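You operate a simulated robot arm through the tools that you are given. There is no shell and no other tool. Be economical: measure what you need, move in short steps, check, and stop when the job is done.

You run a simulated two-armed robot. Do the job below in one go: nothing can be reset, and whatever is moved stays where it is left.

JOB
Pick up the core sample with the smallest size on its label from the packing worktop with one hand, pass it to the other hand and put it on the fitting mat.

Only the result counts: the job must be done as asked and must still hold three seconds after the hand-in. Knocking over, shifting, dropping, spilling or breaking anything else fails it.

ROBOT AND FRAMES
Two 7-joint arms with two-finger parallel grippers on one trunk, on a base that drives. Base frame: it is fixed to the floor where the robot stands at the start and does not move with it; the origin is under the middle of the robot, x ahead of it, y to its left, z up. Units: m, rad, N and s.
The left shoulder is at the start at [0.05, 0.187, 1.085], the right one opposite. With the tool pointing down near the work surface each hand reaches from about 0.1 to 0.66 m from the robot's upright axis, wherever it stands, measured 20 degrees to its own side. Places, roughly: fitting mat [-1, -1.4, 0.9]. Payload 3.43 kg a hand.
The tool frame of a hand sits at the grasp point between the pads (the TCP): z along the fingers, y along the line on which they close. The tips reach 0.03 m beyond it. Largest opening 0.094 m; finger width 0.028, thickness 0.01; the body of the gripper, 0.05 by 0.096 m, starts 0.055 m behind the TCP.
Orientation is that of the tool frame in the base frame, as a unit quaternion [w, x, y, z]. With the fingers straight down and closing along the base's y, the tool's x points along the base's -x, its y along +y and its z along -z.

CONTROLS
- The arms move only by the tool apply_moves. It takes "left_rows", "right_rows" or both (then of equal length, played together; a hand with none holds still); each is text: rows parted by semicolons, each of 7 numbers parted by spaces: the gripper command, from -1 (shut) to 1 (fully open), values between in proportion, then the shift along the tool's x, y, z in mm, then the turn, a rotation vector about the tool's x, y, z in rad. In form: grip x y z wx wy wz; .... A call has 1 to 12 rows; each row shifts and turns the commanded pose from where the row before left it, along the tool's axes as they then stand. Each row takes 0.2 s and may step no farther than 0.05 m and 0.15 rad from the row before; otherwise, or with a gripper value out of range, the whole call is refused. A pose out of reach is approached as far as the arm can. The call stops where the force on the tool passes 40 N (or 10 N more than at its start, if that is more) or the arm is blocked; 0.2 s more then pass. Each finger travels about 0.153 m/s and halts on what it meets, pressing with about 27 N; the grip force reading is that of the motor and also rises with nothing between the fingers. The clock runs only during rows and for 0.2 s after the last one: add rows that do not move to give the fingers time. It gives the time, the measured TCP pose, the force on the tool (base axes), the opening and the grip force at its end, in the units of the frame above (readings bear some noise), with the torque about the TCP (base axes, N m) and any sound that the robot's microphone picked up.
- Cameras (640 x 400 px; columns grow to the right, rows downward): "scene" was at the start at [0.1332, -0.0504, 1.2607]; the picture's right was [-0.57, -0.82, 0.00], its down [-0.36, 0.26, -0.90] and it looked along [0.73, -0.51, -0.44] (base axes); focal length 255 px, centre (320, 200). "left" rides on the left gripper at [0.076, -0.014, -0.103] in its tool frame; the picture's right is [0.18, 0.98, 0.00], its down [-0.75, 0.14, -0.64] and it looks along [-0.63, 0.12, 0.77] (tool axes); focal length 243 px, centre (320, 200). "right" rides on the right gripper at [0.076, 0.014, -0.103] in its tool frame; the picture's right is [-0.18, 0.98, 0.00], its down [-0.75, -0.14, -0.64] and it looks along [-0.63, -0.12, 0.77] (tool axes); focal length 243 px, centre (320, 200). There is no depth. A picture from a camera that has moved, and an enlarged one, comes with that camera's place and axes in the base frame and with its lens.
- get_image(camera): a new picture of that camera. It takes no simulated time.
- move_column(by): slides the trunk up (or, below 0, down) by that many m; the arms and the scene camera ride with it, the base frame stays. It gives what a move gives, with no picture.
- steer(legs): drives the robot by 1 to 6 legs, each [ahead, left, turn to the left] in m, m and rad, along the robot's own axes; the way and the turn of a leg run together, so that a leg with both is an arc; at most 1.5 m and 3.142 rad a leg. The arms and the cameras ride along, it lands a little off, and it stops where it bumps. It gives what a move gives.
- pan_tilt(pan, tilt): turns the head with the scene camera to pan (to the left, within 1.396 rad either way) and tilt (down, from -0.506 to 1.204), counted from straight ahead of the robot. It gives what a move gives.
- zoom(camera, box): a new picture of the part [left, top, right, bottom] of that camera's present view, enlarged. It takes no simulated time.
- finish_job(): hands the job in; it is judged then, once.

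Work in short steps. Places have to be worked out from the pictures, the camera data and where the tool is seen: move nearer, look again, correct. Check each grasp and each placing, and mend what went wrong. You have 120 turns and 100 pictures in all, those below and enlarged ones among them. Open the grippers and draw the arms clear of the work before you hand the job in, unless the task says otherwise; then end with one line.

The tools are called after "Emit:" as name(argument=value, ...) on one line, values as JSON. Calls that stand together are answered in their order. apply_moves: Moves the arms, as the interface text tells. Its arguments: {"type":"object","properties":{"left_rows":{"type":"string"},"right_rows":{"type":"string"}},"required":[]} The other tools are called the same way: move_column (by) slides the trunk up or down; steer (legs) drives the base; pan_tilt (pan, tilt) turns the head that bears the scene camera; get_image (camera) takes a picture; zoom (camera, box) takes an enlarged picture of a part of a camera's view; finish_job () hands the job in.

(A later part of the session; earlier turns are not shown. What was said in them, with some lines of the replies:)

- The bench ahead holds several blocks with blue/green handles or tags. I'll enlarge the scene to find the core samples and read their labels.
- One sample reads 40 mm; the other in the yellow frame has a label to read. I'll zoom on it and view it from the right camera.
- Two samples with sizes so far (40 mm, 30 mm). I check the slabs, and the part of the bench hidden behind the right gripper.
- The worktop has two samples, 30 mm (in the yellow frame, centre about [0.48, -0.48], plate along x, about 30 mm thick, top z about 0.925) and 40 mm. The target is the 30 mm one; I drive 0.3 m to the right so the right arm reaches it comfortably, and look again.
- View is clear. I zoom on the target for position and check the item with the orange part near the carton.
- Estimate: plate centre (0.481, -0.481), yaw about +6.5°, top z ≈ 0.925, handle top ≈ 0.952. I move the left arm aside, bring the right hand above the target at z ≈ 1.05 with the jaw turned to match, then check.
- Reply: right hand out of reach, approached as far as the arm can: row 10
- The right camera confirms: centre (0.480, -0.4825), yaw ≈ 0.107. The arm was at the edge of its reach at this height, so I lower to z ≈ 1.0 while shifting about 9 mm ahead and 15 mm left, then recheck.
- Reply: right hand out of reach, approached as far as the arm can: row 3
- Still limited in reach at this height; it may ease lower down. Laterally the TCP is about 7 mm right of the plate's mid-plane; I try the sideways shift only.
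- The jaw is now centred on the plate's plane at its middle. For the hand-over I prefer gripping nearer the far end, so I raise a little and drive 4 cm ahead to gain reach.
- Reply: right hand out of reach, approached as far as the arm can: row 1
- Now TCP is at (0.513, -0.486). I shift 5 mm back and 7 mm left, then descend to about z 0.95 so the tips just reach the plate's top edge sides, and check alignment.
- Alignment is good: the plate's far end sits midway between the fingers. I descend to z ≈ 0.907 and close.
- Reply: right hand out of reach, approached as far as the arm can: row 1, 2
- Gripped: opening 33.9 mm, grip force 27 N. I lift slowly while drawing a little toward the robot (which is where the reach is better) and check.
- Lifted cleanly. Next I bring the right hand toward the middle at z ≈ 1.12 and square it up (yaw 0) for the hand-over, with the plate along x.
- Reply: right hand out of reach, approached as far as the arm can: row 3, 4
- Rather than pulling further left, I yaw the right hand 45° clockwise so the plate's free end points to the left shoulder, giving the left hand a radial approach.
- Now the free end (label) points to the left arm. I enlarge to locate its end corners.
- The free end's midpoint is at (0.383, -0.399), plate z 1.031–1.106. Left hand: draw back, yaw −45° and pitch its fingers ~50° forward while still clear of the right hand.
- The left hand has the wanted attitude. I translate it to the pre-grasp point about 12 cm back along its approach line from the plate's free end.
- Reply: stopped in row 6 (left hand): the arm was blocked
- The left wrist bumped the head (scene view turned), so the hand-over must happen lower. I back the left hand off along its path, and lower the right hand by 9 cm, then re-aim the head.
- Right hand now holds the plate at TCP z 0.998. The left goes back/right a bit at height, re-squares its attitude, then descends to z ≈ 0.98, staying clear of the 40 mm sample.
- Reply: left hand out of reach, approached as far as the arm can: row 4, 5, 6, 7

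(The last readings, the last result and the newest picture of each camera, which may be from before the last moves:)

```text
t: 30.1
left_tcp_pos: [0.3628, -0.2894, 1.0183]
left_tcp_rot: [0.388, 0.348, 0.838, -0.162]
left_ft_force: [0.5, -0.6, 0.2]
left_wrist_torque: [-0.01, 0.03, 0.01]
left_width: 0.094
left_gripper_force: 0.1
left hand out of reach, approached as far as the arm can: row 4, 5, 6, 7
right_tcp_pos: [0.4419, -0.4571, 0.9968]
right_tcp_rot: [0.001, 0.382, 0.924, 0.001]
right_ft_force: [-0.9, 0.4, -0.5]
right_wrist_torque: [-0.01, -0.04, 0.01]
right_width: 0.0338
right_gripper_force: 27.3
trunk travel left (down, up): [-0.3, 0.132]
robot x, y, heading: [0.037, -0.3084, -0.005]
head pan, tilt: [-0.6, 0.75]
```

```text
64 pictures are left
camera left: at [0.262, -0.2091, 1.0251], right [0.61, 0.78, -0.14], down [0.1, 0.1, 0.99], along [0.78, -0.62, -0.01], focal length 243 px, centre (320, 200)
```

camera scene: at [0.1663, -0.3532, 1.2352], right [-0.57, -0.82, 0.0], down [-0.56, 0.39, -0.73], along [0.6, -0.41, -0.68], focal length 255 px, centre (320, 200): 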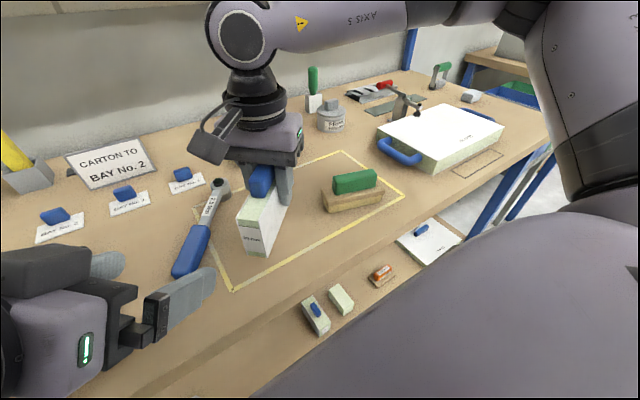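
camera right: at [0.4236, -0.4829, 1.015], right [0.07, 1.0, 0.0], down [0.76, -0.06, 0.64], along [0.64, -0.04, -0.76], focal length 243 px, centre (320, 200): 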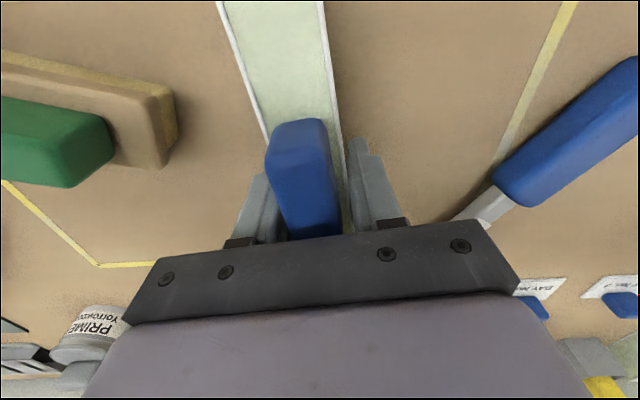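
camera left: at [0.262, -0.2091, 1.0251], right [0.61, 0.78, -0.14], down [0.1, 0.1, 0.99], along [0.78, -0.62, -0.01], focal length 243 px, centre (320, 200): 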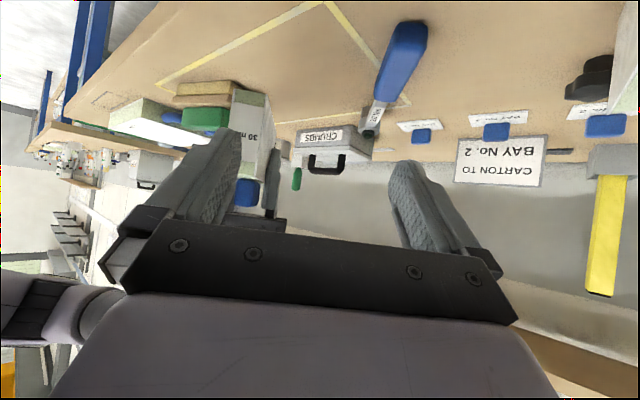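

Reach limits kept the left hand a bit further out, at (0.363, -0.289, 1.018), with correct attitude. I now move to a point ~65 mm short of the grasp point, in line with the plate, at z ≈ 0.978.

Emit:
apply_moves(left_rows="1 1 -16 14.5 0 0 0; 1 1 -16 14.5 0 0 0; 1 1 -16 14.5 0 0 0; 1 1 -16 14.5 0 0 0; 1 0 0 0 0 0 0")

Emit:
get_image(camera="left")

Emit:
get_image(camera="scene")

```text
t: 31.3
left_tcp_pos: [0.3459, -0.3644, 0.9798]
left_tcp_rot: [0.389, 0.347, 0.838, -0.162]
left_ft_force: [0.5, -0.2, 0.0]
left_wrist_torque: [0.0, -0.01, -0.04]
left_width: 0.0941
left_gripper_force: 0.0
right_tcp_pos: [0.443, -0.4575, 0.9974]
right_tcp_rot: [0.0, 0.382, 0.924, 0.002]
right_ft_force: [-0.5, -0.3, -0.8]
right_wrist_torque: [-0.05, -0.01, 0.02]
right_width: 0.0338
right_gripper_force: 27.5
trunk travel left (down, up): [-0.3, 0.132]
robot x, y, heading: [0.0394, -0.3086, -0.003]
head pan, tilt: [-0.6, 0.75]
```

```text
63 pictures are left
camera left: at [0.2456, -0.2858, 0.9868], right [0.61, 0.78, -0.14], down [0.1, 0.1, 0.99], along [0.79, -0.62, -0.01], focal length 243 px, centre (320, 200)
```

left: 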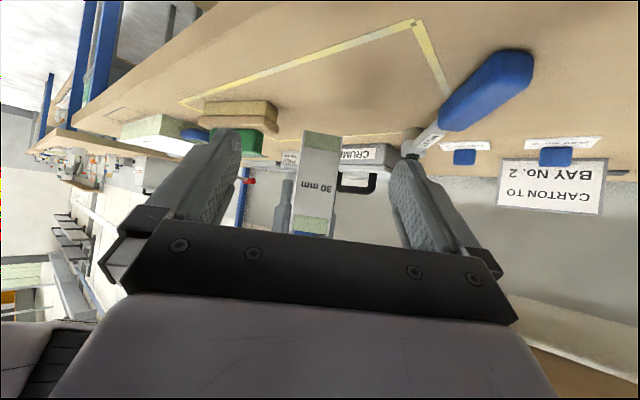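

```text
62 pictures are left
camera scene: at [0.1664, -0.3531, 1.2352], right [-0.57, -0.82, 0.0], down [-0.56, 0.39, -0.73], along [0.6, -0.41, -0.68], focal length 255 px, centre (320, 200)
```

scene: 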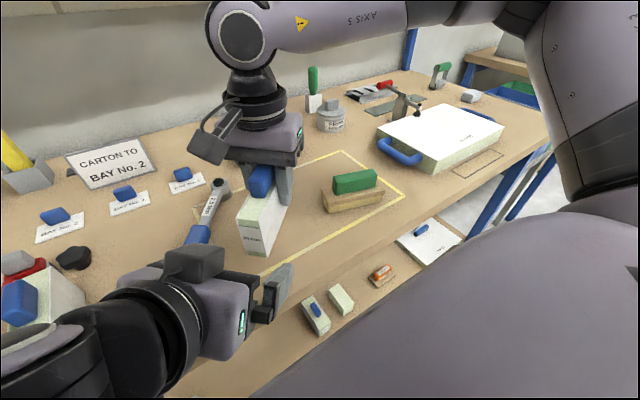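

Well aligned: the plate sits midway between the left fingers. I advance 60 mm horizontally along the plate, in small steps.

Emit:
apply_moves(left_rows="1 -8 0 9.6 0 0 0; 1 -8 0 9.6 0 0 0; 1 -8 0 9.6 0 0 0; 1 -8 0 9.6 0 0 0; 1 -8 0 9.6 0 0 0; 1 0 0 0 0 0 0")

Emit:
get_image(camera="scene")

Emit:
get_image(camera="left")

```text
t: 32.7
left_tcp_pos: [0.3907, -0.4092, 0.9787]
left_tcp_rot: [0.389, 0.347, 0.838, -0.162]
left_ft_force: [-0.5, -0.7, -0.3]
left_wrist_torque: [0.05, -0.03, -0.01]
left_width: 0.0939
left_gripper_force: 0.2
right_tcp_pos: [0.4428, -0.4569, 0.9965]
right_tcp_rot: [0.001, 0.381, 0.925, 0.002]
right_ft_force: [-0.4, 0.0, -0.9]
right_wrist_torque: [-0.04, -0.06, 0.03]
right_width: 0.0342
right_gripper_force: 27.2
trunk travel left (down, up): [-0.3, 0.132]
robot x, y, heading: [0.0403, -0.3124, -0.001]
head pan, tilt: [-0.6, 0.75]
```

```text
61 pictures are left
camera scene: at [0.1664, -0.3531, 1.2352], right [-0.57, -0.82, 0.0], down [-0.56, 0.39, -0.73], along [0.6, -0.41, -0.68], focal length 255 px, centre (320, 200)
```

scene: 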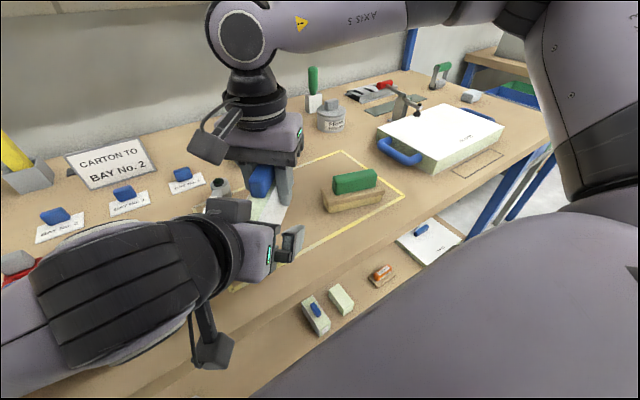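

```text
60 pictures are left
camera left: at [0.2894, -0.3294, 0.9853], right [0.61, 0.78, -0.14], down [0.1, 0.1, 0.99], along [0.79, -0.62, -0.01], focal length 243 px, centre (320, 200)
```

left: 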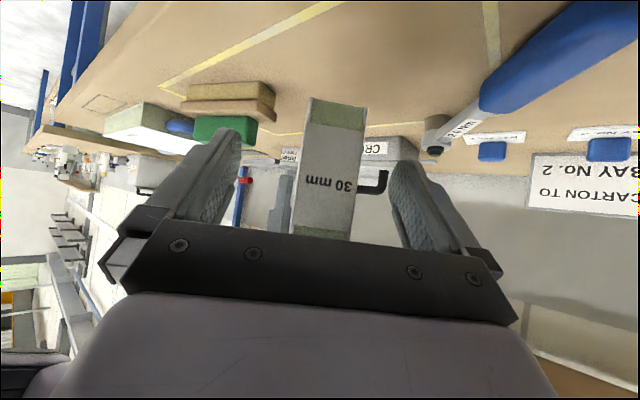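

The plate end is between the left fingers, about 3 mm off-centre. I correct by +3 mm and close the left gripper.

Emit:
apply_moves(left_rows="1 0 3 0 0 0 0; 0.4 0 0 0 0 0 0; 0 0 0 0 0 0 0; -0.3 0 0 0 0 0 0; -0.6 0 0 0 0 0 0; -1 0 0 0 0 0 0; -1 0 0 0 0 0 0")

Emit:
get_image(camera="left")

```text
t: 34.3
left_tcp_pos: [0.3912, -0.406, 0.978]
left_tcp_rot: [0.389, 0.348, 0.838, -0.161]
left_ft_force: [-1.9, -2.4, 0.7]
left_wrist_torque: [0.03, -0.14, -0.1]
left_width: 0.0339
left_gripper_force: 26.9
right_tcp_pos: [0.442, -0.4575, 0.997]
right_tcp_rot: [0.001, 0.381, 0.924, 0.002]
right_ft_force: [2.2, 3.1, -1.7]
right_wrist_torque: [0.0, 0.06, -0.23]
right_width: 0.0338
right_gripper_force: 27.3
trunk travel left (down, up): [-0.3, 0.132]
robot x, y, heading: [0.0407, -0.3115, -0.008]
head pan, tilt: [-0.6, 0.75]
```

```text
59 pictures are left
camera left: at [0.2911, -0.3271, 0.9855], right [0.61, 0.78, -0.14], down [0.1, 0.1, 0.99], along [0.78, -0.62, -0.01], focal length 243 px, centre (320, 200)
```

left: 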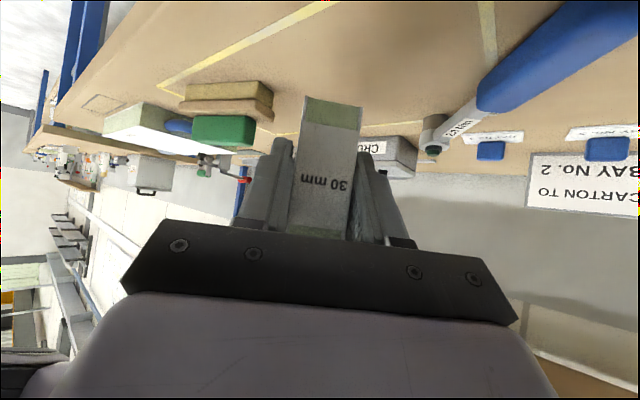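

Both hands grip (33.9 mm each, small interaction force). I open the right hand and lift it straight up, clear of the plate and handle.

Emit:
apply_moves(right_rows="-0.2 0 0 0 0 0 0; 0.1 0 0 0 0 0 0; 0.4 0 0 0 0 0 0; 0.4 0 0 0 0 0 0; 0.4 0 0 -20 0 0 0; 0.4 0 0 -25 0 0 0; 0.4 0 0 -30 0 0 0; 0.4 0 0 -30 0 0 0; 0.4 0 0 0 0 0 0")

Emit:
get_image(camera="scene")

Emit:
get_image(camera="left")

```text
t: 36.3
left_tcp_pos: [0.3908, -0.4061, 0.9784]
left_tcp_rot: [0.389, 0.348, 0.838, -0.162]
left_ft_force: [-0.4, 0.1, 0.1]
left_wrist_torque: [0.03, 0.04, 0.02]
left_width: 0.034
left_gripper_force: 27.2
right_tcp_pos: [0.4422, -0.4596, 1.1033]
right_tcp_rot: [0.0, 0.382, 0.924, 0.002]
right_ft_force: [-0.4, 0.7, 0.1]
right_wrist_torque: [0.01, -0.02, -0.01]
right_width: 0.0659
right_gripper_force: 0.1
right hand out of reach, approached as far as the arm can: row 8
trunk travel left (down, up): [-0.3, 0.132]
robot x, y, heading: [0.0418, -0.31, 0.002]
head pan, tilt: [-0.6, 0.75]
```

```text
58 pictures are left
camera scene: at [0.1664, -0.3531, 1.2351], right [-0.57, -0.82, 0.0], down [-0.56, 0.39, -0.73], along [0.6, -0.41, -0.68], focal length 255 px, centre (320, 200)
```

scene: 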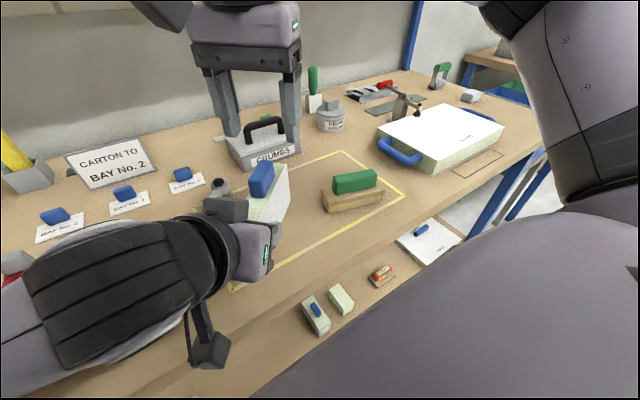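

```text
57 pictures are left
camera left: at [0.2913, -0.327, 0.9854], right [0.61, 0.78, -0.14], down [0.1, 0.1, 0.99], along [0.79, -0.62, -0.01], focal length 243 px, centre (320, 200)
```

left: 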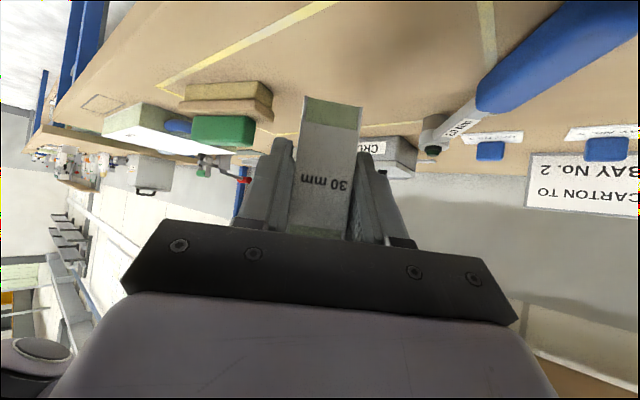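

The hand-over worked: the left hand holds the plate steadily. I retract the right hand to its side and square it.

Emit:
apply_moves(right_rows="0.4 -9 -37 -7 0 0 0; 0.4 -9 -37 -7 0 0 0; 0.4 -9 -37 -7 0 0 0; 0.4 -9 -37 -7 0 0 0; 0.4 -9 -37 -7 0 0 0; 0.4 -9 -37 -7 0 0 0; 0.4 0 0 0 0 0 -0.131; 0.4 0 0 0 0 0 -0.131; 0.4 0 0 0 0 0 -0.131; 0.4 0 0 0 0 0 -0.131; 0.4 0 0 0 0 0 -0.131; 0.4 0 0 0 0 0 -0.13")

Emit:
move_column(by=0.08)

Emit:
steer(legs=[[-0.27, 0, 0]])

Emit:
get_image(camera="scene")

```text
t: 38.9
left_tcp_pos: [0.3909, -0.4073, 0.9787]
left_tcp_rot: [0.389, 0.347, 0.838, -0.162]
left_ft_force: [1.0, 0.1, 0.5]
left_wrist_torque: [0.04, 0.04, -0.03]
left_width: 0.034
left_gripper_force: 26.9
right_tcp_pos: [0.3231, -0.6564, 1.1432]
right_tcp_rot: [0.001, -0.004, 1.0, 0.001]
right_ft_force: [-1.9, 0.6, 0.7]
right_wrist_torque: [-0.01, -0.03, -0.01]
right_width: 0.0656
right_gripper_force: 0.2
trunk travel left (down, up): [-0.3, 0.132]
robot x, y, heading: [0.0428, -0.3093, -0.002]
head pan, tilt: [-0.6, 0.75]
```

```text
t: 40.1
left_tcp_pos: [0.3914, -0.4071, 1.0578]
left_tcp_rot: [0.389, 0.348, 0.837, -0.162]
left_ft_force: [0.1, -0.1, -1.1]
left_wrist_torque: [0.06, 0.01, -0.02]
left_width: 0.0341
left_gripper_force: 27.1
right_tcp_pos: [0.324, -0.6573, 1.2245]
right_tcp_rot: [0.002, -0.002, 1.0, 0.0]
right_ft_force: [0.9, 0.2, -0.6]
right_wrist_torque: [-0.01, -0.03, -0.02]
right_width: 0.0659
right_gripper_force: 0.1
trunk travel left (down, up): [-0.38, 0.052]
robot x, y, heading: [0.0377, -0.308, -0.004]
head pan, tilt: [-0.6, 0.75]
```

```text
t: 41.9
left_tcp_pos: [0.1275, -0.406, 1.0585]
left_tcp_rot: [0.388, 0.348, 0.838, -0.162]
left_ft_force: [-0.2, -0.4, -1.8]
left_wrist_torque: [0.03, 0.06, 0.01]
left_width: 0.0338
left_gripper_force: 27.3
right_tcp_pos: [0.0581, -0.6557, 1.2236]
right_tcp_rot: [0.001, -0.002, 1.0, 0.001]
right_ft_force: [-0.8, -0.4, -0.3]
right_wrist_torque: [-0.02, 0.01, 0.04]
right_width: 0.0658
right_gripper_force: 0.0
trunk travel left (down, up): [-0.38, 0.052]
robot x, y, heading: [-0.2261, -0.3099, -0.0]
head pan, tilt: [-0.6, 0.75]
```

```text
56 pictures are left
camera scene: at [-0.0976, -0.3527, 1.3152], right [-0.57, -0.82, 0.0], down [-0.56, 0.39, -0.73], along [0.6, -0.41, -0.68], focal length 255 px, centre (320, 200)
```

scene: 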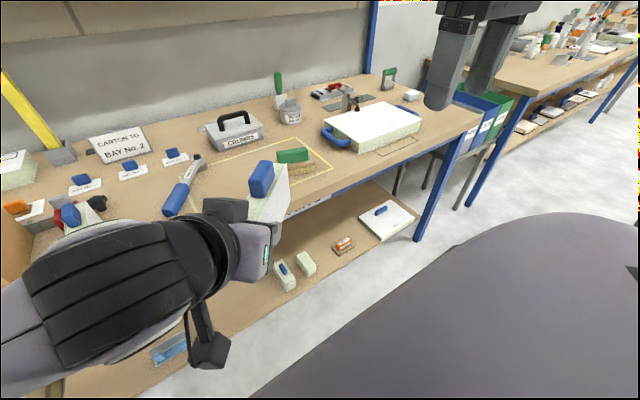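

Now in the aisle with the bench undisturbed. I look to the right to check the way to the fitting bench.

Emit:
pan_tilt(pan=-1.39, tilt=0.5)

Emit:
get_image(camera="scene")

```text
t: 43.1
left_tcp_pos: [0.1285, -0.4057, 1.0584]
left_tcp_rot: [0.389, 0.348, 0.838, -0.162]
left_ft_force: [1.1, -0.4, -1.2]
left_wrist_torque: [0.04, 0.04, -0.03]
left_width: 0.0338
left_gripper_force: 27.0
right_tcp_pos: [0.0605, -0.6564, 1.2232]
right_tcp_rot: [0.0, -0.003, 1.0, 0.001]
right_ft_force: [0.4, 0.5, -0.1]
right_wrist_torque: [-0.01, 0.01, -0.01]
right_width: 0.0659
right_gripper_force: 0.1
trunk travel left (down, up): [-0.38, 0.052]
robot x, y, heading: [-0.2257, -0.3059, -0.002]
head pan, tilt: [-1.389, 0.499]
```

```text
55 pictures are left
camera scene: at [-0.1489, -0.3953, 1.3371], right [-0.98, -0.18, 0.0], down [-0.09, 0.47, -0.88], along [0.16, -0.86, -0.48], focal length 255 px, centre (320, 200)
```

scene: 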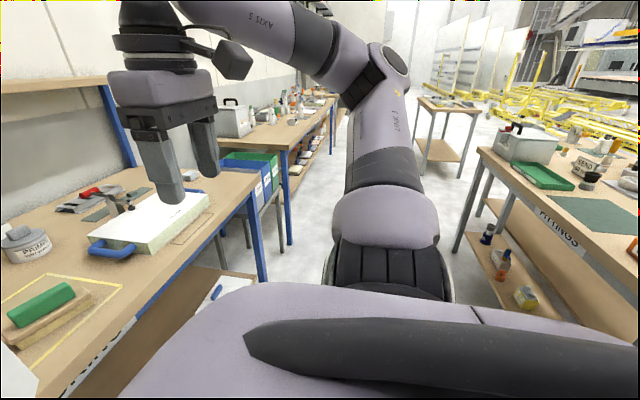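

The teal mat on the "FITTINGS" bench is around (-1.0, -1.35), bench edge x ≈ -0.87. The aisle is clear: I strafe right 1.08 m and then turn round.

Emit:
steer(legs=[[0, -1.08, 0], [0, 0, 3.14]])

Emit:
pan_tilt(pan=-0.3, tilt=0.6)

Emit:
get_image(camera="scene")

Emit:
get_image(camera="left")

```text
t: 55.7
left_tcp_pos: [-0.5731, -1.2475, 1.0579]
left_tcp_rot: [-0.182, 0.818, -0.391, -0.38]
left_ft_force: [0.6, 0.9, -0.7]
left_wrist_torque: [-0.04, -0.06, -0.01]
left_width: 0.0339
left_gripper_force: 27.2
right_tcp_pos: [-0.4795, -1.005, 1.2237]
right_tcp_rot: [0.001, 0.999, -0.052, -0.001]
right_ft_force: [0.5, -0.3, 1.0]
right_wrist_torque: [-0.01, 0.0, 0.0]
right_width: 0.0659
right_gripper_force: 0.0
trunk travel left (down, up): [-0.38, 0.052]
robot x, y, heading: [-0.2368, -1.3837, 3.031]
head pan, tilt: [-1.389, 0.499]
```

```text
t: 57.1
left_tcp_pos: [-0.5741, -1.246, 1.0576]
left_tcp_rot: [-0.183, 0.818, -0.392, -0.379]
left_ft_force: [-0.8, -0.1, -1.3]
left_wrist_torque: [-0.06, -0.03, -0.04]
left_width: 0.0337
left_gripper_force: 26.7
right_tcp_pos: [-0.4798, -1.0066, 1.2237]
right_tcp_rot: [0.001, 0.999, -0.051, -0.001]
right_ft_force: [-0.4, 0.0, -0.1]
right_wrist_torque: [-0.01, -0.02, -0.01]
right_width: 0.0656
right_gripper_force: 0.1
trunk travel left (down, up): [-0.38, 0.052]
robot x, y, heading: [-0.2354, -1.3835, 3.038]
head pan, tilt: [-0.3, 0.6]
```

```text
54 pictures are left
camera scene: at [-0.3737, -1.3382, 1.328], right [0.4, 0.92, 0.0], down [0.52, -0.22, -0.83], along [-0.76, 0.33, -0.56], focal length 255 px, centre (320, 200)
```

scene: 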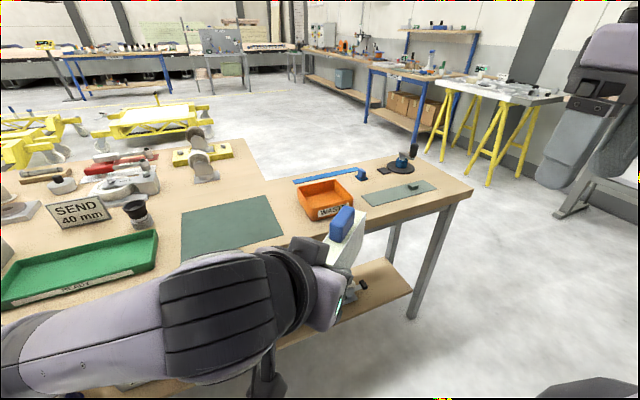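

```text
53 pictures are left
camera left: at [-0.4827, -1.3382, 1.0654], right [-0.69, -0.71, -0.14], down [-0.11, -0.09, 0.99], along [-0.72, 0.7, -0.01], focal length 243 px, centre (320, 200)
```

left: 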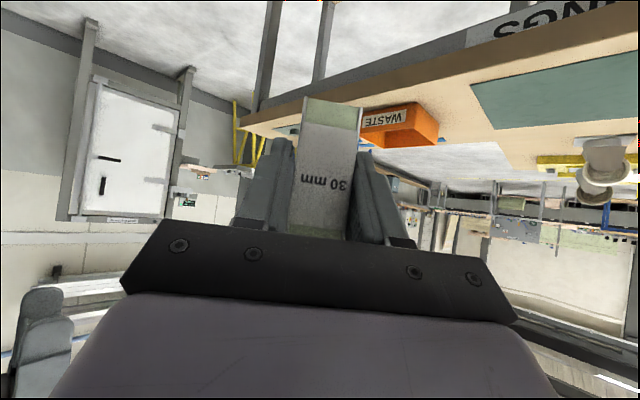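

Two mats are seen; the large teal one (x −1.12…−0.89, y −1.48…−1.22) matches the given fitting-mat place. The bench edge is at x ≈ −0.80. I square the heading and drive 0.22 m ahead.

Emit:
steer(legs=[[0, 0, 0.1], [0.22, 0, 0]])

Emit:
pan_tilt(pan=-0.6, tilt=0.8)

Emit:
get_image(camera="scene")

Emit:
get_image(camera="right")

```text
t: 59.3
left_tcp_pos: [-0.8034, -1.279, 1.0586]
left_tcp_rot: [-0.163, 0.837, -0.351, -0.387]
left_ft_force: [-0.3, -0.1, -1.4]
left_wrist_torque: [-0.05, -0.04, 0.03]
left_width: 0.034
left_gripper_force: 27.0
right_tcp_pos: [-0.7334, -1.0296, 1.2233]
right_tcp_rot: [0.001, 1.0, -0.002, -0.002]
right_ft_force: [-0.2, -0.8, 0.2]
right_wrist_torque: [0.01, -0.02, -0.01]
right_width: 0.0654
right_gripper_force: 0.0
trunk travel left (down, up): [-0.38, 0.052]
robot x, y, heading: [-0.4535, -1.3782, 3.127]
head pan, tilt: [-0.3, 0.6]
```

```text
t: 60.1
left_tcp_pos: [-0.8034, -1.2804, 1.0582]
left_tcp_rot: [-0.163, 0.837, -0.35, -0.388]
left_ft_force: [-0.1, -0.2, -2.0]
left_wrist_torque: [-0.01, -0.03, 0.01]
left_width: 0.0338
left_gripper_force: 26.8
right_tcp_pos: [-0.7326, -1.0297, 1.2223]
right_tcp_rot: [0.001, 1.0, -0.002, 0.0]
right_ft_force: [-0.2, -0.7, 0.6]
right_wrist_torque: [0.0, 0.0, -0.02]
right_width: 0.0657
right_gripper_force: 0.0
trunk travel left (down, up): [-0.38, 0.052]
robot x, y, heading: [-0.4517, -1.3804, 3.132]
head pan, tilt: [-0.6, 0.799]
```

```text
52 pictures are left
camera scene: at [-0.5771, -1.3309, 1.3112], right [0.57, 0.82, 0.0], down [0.59, -0.41, -0.7], along [-0.57, 0.4, -0.72], focal length 255 px, centre (320, 200)
```

scene: 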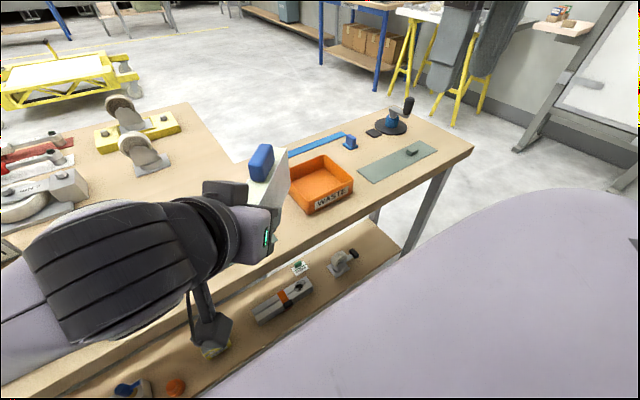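

```text
51 pictures are left
camera right: at [-0.6565, -1.0438, 1.3269], right [-0.19, -0.98, 0.0], down [-0.75, 0.14, 0.64], along [-0.63, 0.12, -0.77], focal length 243 px, centre (320, 200)
```

right: 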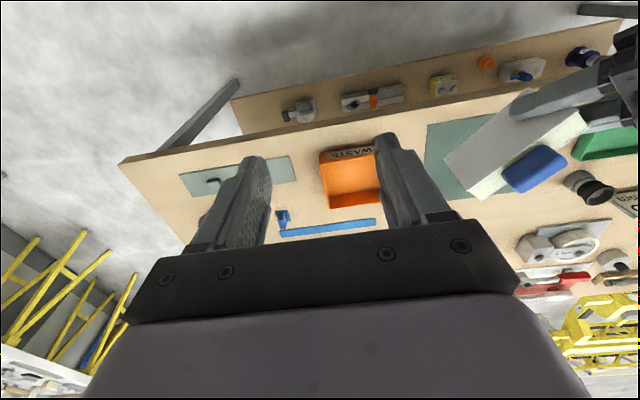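

The right camera shows the mat well. I shift the left hand sideways at height so the plate's centre comes over about (-0.98, -1.345).

Emit:
apply_moves(left_rows="-1 -3.9 34.3 4.5 0 0 0; -1 -3.9 34.3 4.5 0 0 0; -1 -3.9 34.3 4.5 0 0 0; -1 -3.9 34.3 4.5 0 0 0; -1 -3.9 34.3 4.5 0 0 0; -1 0 0 0 0 0 0")

Emit:
get_image(camera="scene")

Emit:
get_image(camera="right")

```text
t: 61.5
left_tcp_pos: [-0.9456, -1.3777, 1.0611]
left_tcp_rot: [-0.163, 0.837, -0.35, -0.388]
left_ft_force: [-0.5, -0.6, -0.8]
left_wrist_torque: [-0.05, -0.01, 0.02]
left_width: 0.034
left_gripper_force: 26.7
right_tcp_pos: [-0.7332, -1.0299, 1.2228]
right_tcp_rot: [0.0, 1.0, -0.002, -0.001]
right_ft_force: [-0.3, 0.2, -1.1]
right_wrist_torque: [-0.02, -0.01, -0.01]
right_width: 0.0659
right_gripper_force: 0.1
trunk travel left (down, up): [-0.38, 0.052]
robot x, y, heading: [-0.4511, -1.3807, 3.133]
head pan, tilt: [-0.6, 0.799]
```

```text
50 pictures are left
camera scene: at [-0.5769, -1.3307, 1.3112], right [0.57, 0.82, 0.0], down [0.59, -0.41, -0.7], along [-0.57, 0.4, -0.72], focal length 255 px, centre (320, 200)
```

scene: 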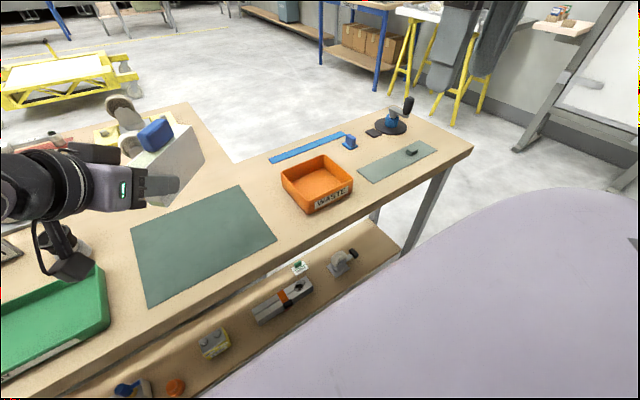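

```text
49 pictures are left
camera right: at [-0.6564, -1.0437, 1.3268], right [-0.19, -0.98, 0.0], down [-0.75, 0.14, 0.64], along [-0.63, 0.12, -0.77], focal length 243 px, centre (320, 200)
```

right: 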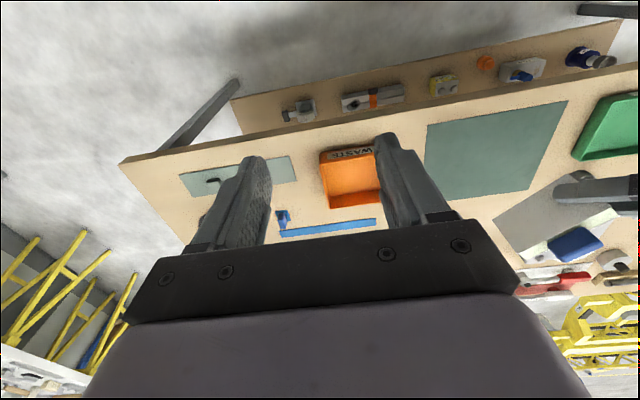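

The plate is level and over the mat. I shift 25 mm toward +y to keep the hand camera clear of the green tray, then descend 14 cm.

Emit:
apply_moves(left_rows="-1 -11.5 -17.6 13.6 0 0 0; -1 21.4 0 18.1 0 0 0; -1 21.4 0 18.1 0 0 0; -1 21.4 0 18.1 0 0 0; -1 21.4 0 18.1 0 0 0; -1 21.4 0 18.1 0 0 0; -1 0 0 0 0 0 0")

Emit:
get_image(camera="scene")

Emit:
get_image(camera="right")

```text
t: 63.1
left_tcp_pos: [-0.9455, -1.3509, 0.9195]
left_tcp_rot: [-0.163, 0.837, -0.35, -0.389]
left_ft_force: [-0.8, 0.2, -1.3]
left_wrist_torque: [-0.05, -0.02, -0.01]
left_width: 0.034
left_gripper_force: 27.1
right_tcp_pos: [-0.7333, -1.0308, 1.2235]
right_tcp_rot: [0.001, 1.0, -0.001, -0.001]
right_ft_force: [-0.1, 0.1, 0.4]
right_wrist_torque: [-0.01, 0.0, -0.01]
right_width: 0.0655
right_gripper_force: 0.0
trunk travel left (down, up): [-0.38, 0.052]
robot x, y, heading: [-0.4514, -1.38, 3.134]
head pan, tilt: [-0.6, 0.799]
```

```text
48 pictures are left
camera scene: at [-0.577, -1.3309, 1.3112], right [0.57, 0.82, 0.0], down [0.59, -0.41, -0.7], along [-0.57, 0.4, -0.72], focal length 255 px, centre (320, 200)
```

scene: 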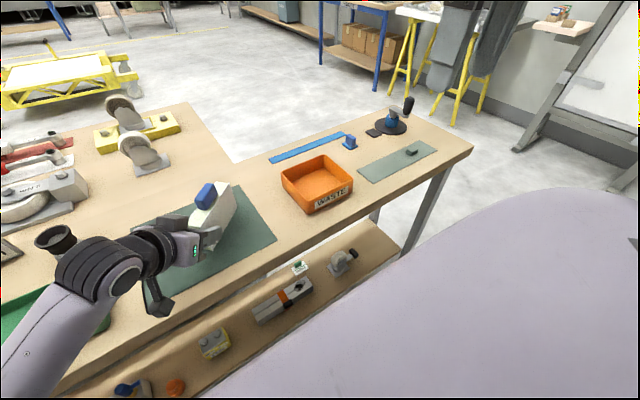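

```text
47 pictures are left
camera right: at [-0.6565, -1.0438, 1.3269], right [-0.19, -0.98, 0.0], down [-0.75, 0.14, 0.64], along [-0.63, 0.12, -0.77], focal length 243 px, centre (320, 200)
```

right: 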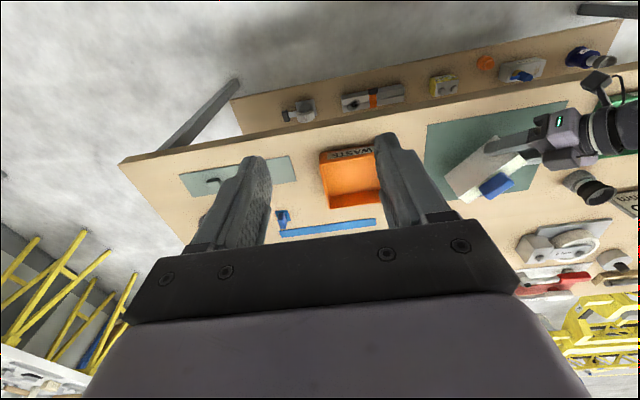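

About 2–3 cm to go. I zoom to check the hand's clearance to the tray and black cup, and the plate's bottom against the mat.

Emit:
zoom(camera="scene", box=[20, 160, 300, 340])

Emit:
zoom(camera="right", box=[400, 60, 640, 220])

```text
2.22 times, centred on (160, 250) of scene
camera zoom: at [-0.577, -1.3309, 1.3112], right [0.57, 0.82, 0.0], down [0.59, -0.41, -0.7], along [-0.57, 0.4, -0.72], focal length 567 px, centre (676, 89)
```

zoom: 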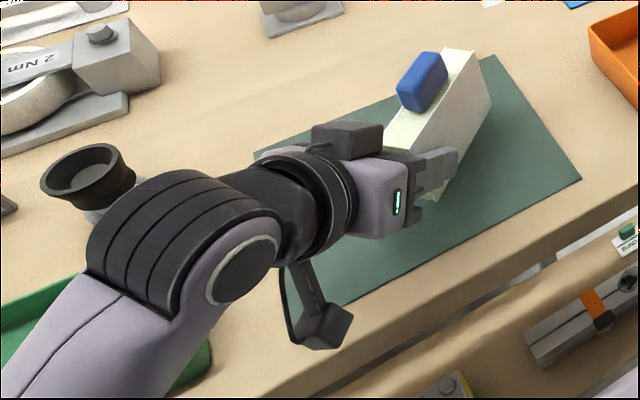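

```text
2.50 times, centred on (520, 140) of right
camera zoom: at [-0.6565, -1.0438, 1.3269], right [-0.19, -0.98, 0.0], down [-0.75, 0.14, 0.64], along [-0.63, 0.12, -0.77], focal length 606 px, centre (-180, 350)
```

zoom: 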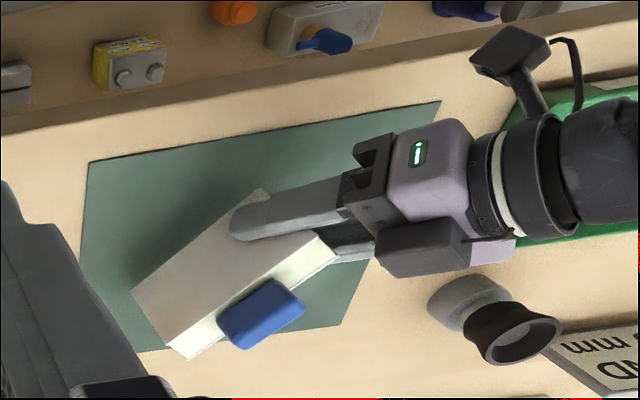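

All clear of neighbours. I descend 18 mm, then in fine steps, watching force for contact.

Emit:
apply_moves(left_rows="-1 6.9 0 5.8 0 0 0; -1 6.9 0 5.8 0 0 0; -1 0 0 0 0 0 0")

Emit:
apply_moves(left_rows="-1 2.3 0 1.95 0 0 0; -1 0 0 0 0 0 0")

Emit:
apply_moves(left_rows="-1 2.3 0 1.95 0 0 0; -1 0 0 0 0 0 0")

```text
t: 63.9
left_tcp_pos: [-0.9453, -1.3532, 0.9014]
left_tcp_rot: [-0.164, 0.836, -0.351, -0.389]
left_ft_force: [0.7, -0.4, -1.4]
left_wrist_torque: [-0.01, -0.04, -0.02]
left_width: 0.0339
left_gripper_force: 27.0
right_tcp_pos: [-0.7334, -1.0302, 1.2238]
right_tcp_rot: [0.001, 1.0, -0.002, -0.002]
right_ft_force: [-0.8, 1.0, 0.5]
right_wrist_torque: [0.0, 0.02, 0.04]
right_width: 0.0658
right_gripper_force: 0.0
trunk travel left (down, up): [-0.38, 0.052]
robot x, y, heading: [-0.4515, -1.3815, 3.134]
head pan, tilt: [-0.6, 0.799]
```

```text
t: 64.5
left_tcp_pos: [-0.9447, -1.3512, 0.8961]
left_tcp_rot: [-0.163, 0.837, -0.35, -0.388]
left_ft_force: [0.7, 0.2, -1.5]
left_wrist_torque: [-0.06, 0.01, 0.0]
left_width: 0.0341
left_gripper_force: 27.3
right_tcp_pos: [-0.7339, -1.0303, 1.2237]
right_tcp_rot: [0.001, 1.0, -0.002, -0.001]
right_ft_force: [-1.0, -0.5, 0.0]
right_wrist_torque: [0.04, 0.01, 0.02]
right_width: 0.066
right_gripper_force: 0.1
trunk travel left (down, up): [-0.38, 0.052]
robot x, y, heading: [-0.4531, -1.381, 3.134]
head pan, tilt: [-0.6, 0.799]
```

```text
t: 65.1
left_tcp_pos: [-0.9451, -1.3532, 0.8957]
left_tcp_rot: [-0.164, 0.836, -0.351, -0.389]
left_ft_force: [1.0, -0.5, 3.9]
left_wrist_torque: [0.3, 0.37, 0.0]
left_width: 0.034
left_gripper_force: 26.9
right_tcp_pos: [-0.7328, -1.0299, 1.2236]
right_tcp_rot: [0.001, 1.0, -0.002, 0.0]
right_ft_force: [-0.3, 1.0, 0.2]
right_wrist_torque: [0.01, 0.0, -0.01]
right_width: 0.0657
right_gripper_force: 0.0
trunk travel left (down, up): [-0.38, 0.052]
robot x, y, heading: [-0.4525, -1.3787, 3.136]
head pan, tilt: [-0.6, 0.799]
```

Contact: the upward force rose by about 5 N, bearing on the far end. I press 1.5 mm more to seat it flat and look from the side.

Emit:
apply_moves(left_rows="-1 1.2 0 1 0 0 0; -1 0 0 0 0 0 0")

Emit:
zoom(camera="scene", box=[120, 150, 300, 300])

```text
t: 65.7
left_tcp_pos: [-0.9449, -1.3504, 0.895]
left_tcp_rot: [-0.164, 0.835, -0.351, -0.39]
left_ft_force: [-0.1, -0.2, 10.7]
left_wrist_torque: [0.44, 0.44, -0.02]
left_width: 0.0342
left_gripper_force: 27.5
right_tcp_pos: [-0.7331, -1.0299, 1.2237]
right_tcp_rot: [0.001, 1.0, -0.002, -0.002]
right_ft_force: [-0.3, 0.7, 0.5]
right_wrist_torque: [0.03, 0.02, -0.01]
right_width: 0.0658
right_gripper_force: 0.1
trunk travel left (down, up): [-0.38, 0.052]
robot x, y, heading: [-0.4524, -1.382, 3.129]
head pan, tilt: [-0.6, 0.799]
```

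```text
2.67 times, centred on (210, 225) of scene
camera zoom: at [-0.5761, -1.331, 1.3114], right [0.57, 0.82, 0.0], down [0.59, -0.41, -0.7], along [-0.57, 0.4, -0.72], focal length 681 px, centre (613, 133)
```

zoom: 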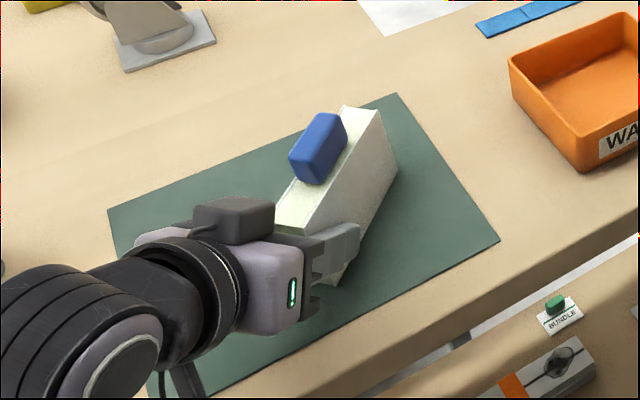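

The plate is seated (bearing at its middle now). I open the left gripper gently and withdraw horizontally back along the plate.

Emit:
apply_moves(left_rows="-0.25 0 0 0 0 0 0; -0.1 0 0 0 0 0 0; 0.2 0 0 0 0 0 0; 0.6 0 0 0 0 0 0; 1 0 0 0 0 0 0; 1 0 0 0 0 0 0")

Emit:
get_image(camera="left")

Emit:
zoom(camera="scene", box=[120, 150, 300, 300])

```text
t: 67.1
left_tcp_pos: [-0.9453, -1.3524, 0.8933]
left_tcp_rot: [-0.164, 0.836, -0.351, -0.388]
left_ft_force: [0.7, 0.1, -0.8]
left_wrist_torque: [-0.02, -0.01, -0.01]
left_width: 0.0941
left_gripper_force: 0.1
right_tcp_pos: [-0.7341, -1.0297, 1.2239]
right_tcp_rot: [0.001, 1.0, -0.001, -0.001]
right_ft_force: [0.5, -0.5, 0.9]
right_wrist_torque: [-0.03, 0.02, 0.0]
right_width: 0.066
right_gripper_force: 0.0
trunk travel left (down, up): [-0.38, 0.052]
robot x, y, heading: [-0.4523, -1.38, 3.126]
head pan, tilt: [-0.6, 0.799]
```

```text
43 pictures are left
camera left: at [-0.8457, -1.4342, 0.9001], right [-0.62, -0.77, -0.14], down [-0.1, -0.1, 0.99], along [-0.78, 0.62, -0.01], focal length 243 px, centre (320, 200)
```

left: 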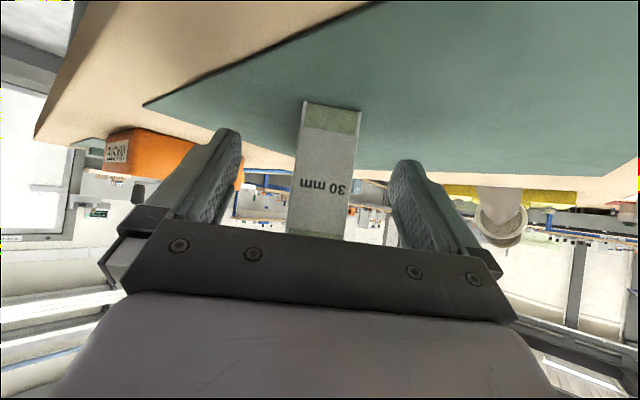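

```text
2.67 times, centred on (210, 225) of scene
camera zoom: at [-0.5769, -1.3309, 1.3112], right [0.57, 0.82, 0.0], down [0.59, -0.41, -0.7], along [-0.57, 0.4, -0.72], focal length 681 px, centre (613, 133)
```

zoom: 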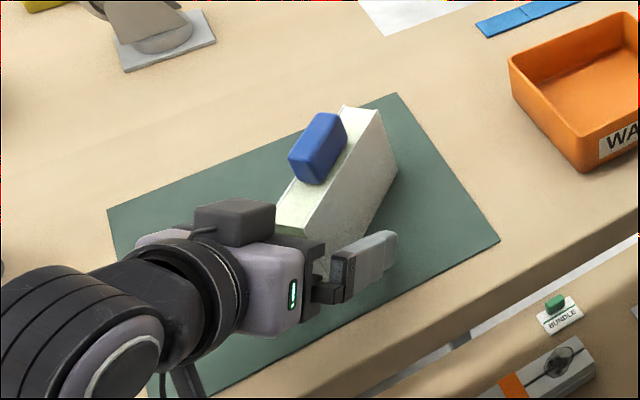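

The sample stands free on the mat. I withdraw the left hand back and up along its own axis.

Emit:
apply_moves(left_rows="1 0 0 -15 0 0 0; 1 0 0 -20 0 0 0; 1 0 0 -25 0 0 0; 1 0 0 -25 0 0 0; 1 0 0 -25 0 0 0; 1 0 0 0 0 0 0")

Emit:
get_image(camera="scene")

Emit:
get_image(camera="right")

```text
t: 68.5
left_tcp_pos: [-0.8862, -1.4127, 0.9647]
left_tcp_rot: [-0.163, 0.837, -0.35, -0.387]
left_ft_force: [0.0, -0.9, 0.1]
left_wrist_torque: [-0.02, 0.01, -0.02]
left_width: 0.0941
left_gripper_force: 0.0
right_tcp_pos: [-0.7336, -1.0306, 1.2225]
right_tcp_rot: [0.001, 1.0, -0.002, -0.001]
right_ft_force: [-1.0, -0.4, 0.8]
right_wrist_torque: [-0.02, 0.01, -0.01]
right_width: 0.0658
right_gripper_force: 0.1
trunk travel left (down, up): [-0.38, 0.052]
robot x, y, heading: [-0.4488, -1.3762, 3.133]
head pan, tilt: [-0.6, 0.799]
```

```text
41 pictures are left
camera scene: at [-0.577, -1.3308, 1.3112], right [0.57, 0.82, 0.0], down [0.59, -0.41, -0.7], along [-0.57, 0.4, -0.72], focal length 255 px, centre (320, 200)
```

scene: 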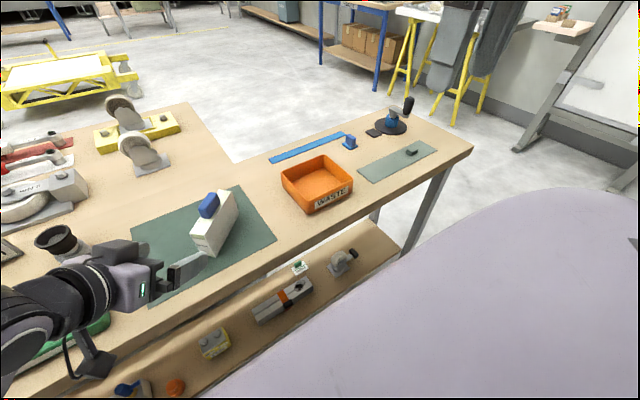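

```text
40 pictures are left
camera right: at [-0.6564, -1.0437, 1.3269], right [-0.19, -0.98, 0.0], down [-0.75, 0.14, 0.64], along [-0.63, 0.12, -0.77], focal length 243 px, centre (320, 200)
```

right: 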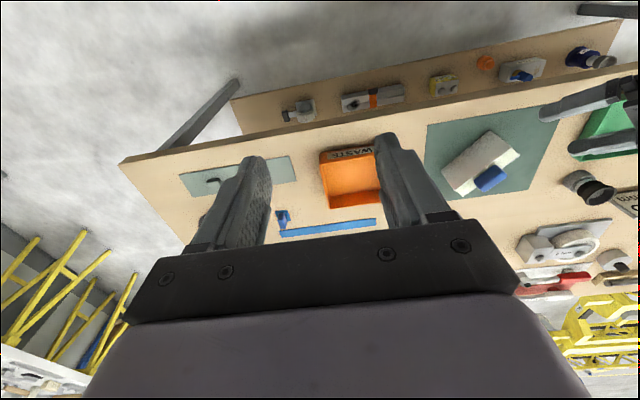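

The sample stands fully on the mat. I raise the left hand 8 cm, then back the robot off so both arms are clear.

Emit:
apply_moves(left_rows="1 -15.3 0 -12.9 0 0 0; 1 -15.3 0 -12.9 0 0 0; 1 -15.3 0 -12.9 0 0 0; 1 -15.3 0 -12.9 0 0 0; 1 0 0 0 0 0 0", right_rows="1 0 0 0 0 0 0; 1 0 0 0 0 0 0; 1 0 0 0 0 0 0; 1 0 0 0 0 0 0; 1 0 0 0 0 0 0")

Emit:
steer(legs=[[-0.2, 0, 0]])

Emit:
pan_tilt(pan=-0.2, tilt=0.6)

Emit:
get_image(camera="scene")

```text
t: 69.7
left_tcp_pos: [-0.8883, -1.4127, 1.0446]
left_tcp_rot: [-0.163, 0.837, -0.35, -0.388]
left_ft_force: [-0.2, -0.5, -1.4]
left_wrist_torque: [-0.03, -0.01, -0.02]
left_width: 0.0941
left_gripper_force: 0.0
right_tcp_pos: [-0.7337, -1.0295, 1.2247]
right_tcp_rot: [0.0, 1.0, -0.001, -0.002]
right_ft_force: [-1.1, -0.5, -0.5]
right_wrist_torque: [-0.02, 0.02, -0.01]
right_width: 0.0937
right_gripper_force: 0.1
trunk travel left (down, up): [-0.38, 0.052]
robot x, y, heading: [-0.4543, -1.3799, 3.136]
head pan, tilt: [-0.6, 0.799]
```

```text
t: 71.3
left_tcp_pos: [-0.6895, -1.4141, 1.0439]
left_tcp_rot: [-0.163, 0.837, -0.35, -0.388]
left_ft_force: [1.1, 0.1, 1.1]
left_wrist_torque: [0.02, 0.04, 0.05]
left_width: 0.0941
left_gripper_force: 0.0
right_tcp_pos: [-0.535, -1.0322, 1.2241]
right_tcp_rot: [0.0, 1.0, -0.001, -0.001]
right_ft_force: [0.5, -0.2, 0.0]
right_wrist_torque: [0.01, 0.01, 0.0]
right_width: 0.0943
right_gripper_force: 0.0
trunk travel left (down, up): [-0.38, 0.052]
robot x, y, heading: [-0.2546, -1.3823, 3.132]
head pan, tilt: [-0.6, 0.799]
```

```text
t: 72.1
left_tcp_pos: [-0.6906, -1.4134, 1.0455]
left_tcp_rot: [-0.163, 0.837, -0.35, -0.389]
left_ft_force: [-0.2, -0.3, -0.6]
left_wrist_torque: [0.01, -0.02, -0.03]
left_width: 0.0942
left_gripper_force: 0.1
right_tcp_pos: [-0.536, -1.032, 1.2233]
right_tcp_rot: [0.001, 1.0, -0.002, 0.0]
right_ft_force: [0.4, 0.2, 0.0]
right_wrist_torque: [0.0, 0.0, 0.0]
right_width: 0.0939
right_gripper_force: 0.0
trunk travel left (down, up): [-0.38, 0.052]
robot x, y, heading: [-0.2565, -1.3797, 3.13]
head pan, tilt: [-0.201, 0.6]
```

```text
39 pictures are left
camera scene: at [-0.3996, -1.3604, 1.328], right [0.21, 0.98, 0.0], down [0.55, -0.12, -0.82], along [-0.81, 0.17, -0.57], focal length 255 px, centre (320, 200)
```

scene: 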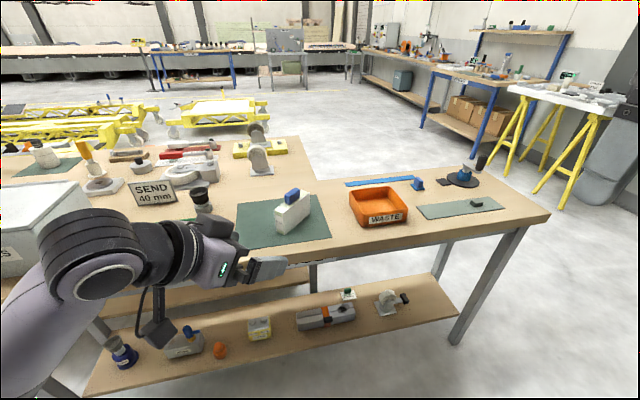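

The 30 mm sample stands upright on the mat, both grippers are open and the arms are clear. The "SEND 40 mm" sign on the bench isn't part of the job, so I keep to the smallest size and hand in.

Emit:
finish_job()

```text
The job is handed in.
```

I picked up the 30 mm core sample (the smaller of the two on the packing worktop) with the right hand and passed it to the left. It now stands upright on the fitting mat; a sign on that bench reads "SEND 40 mm", but I kept to the smallest size as asked.
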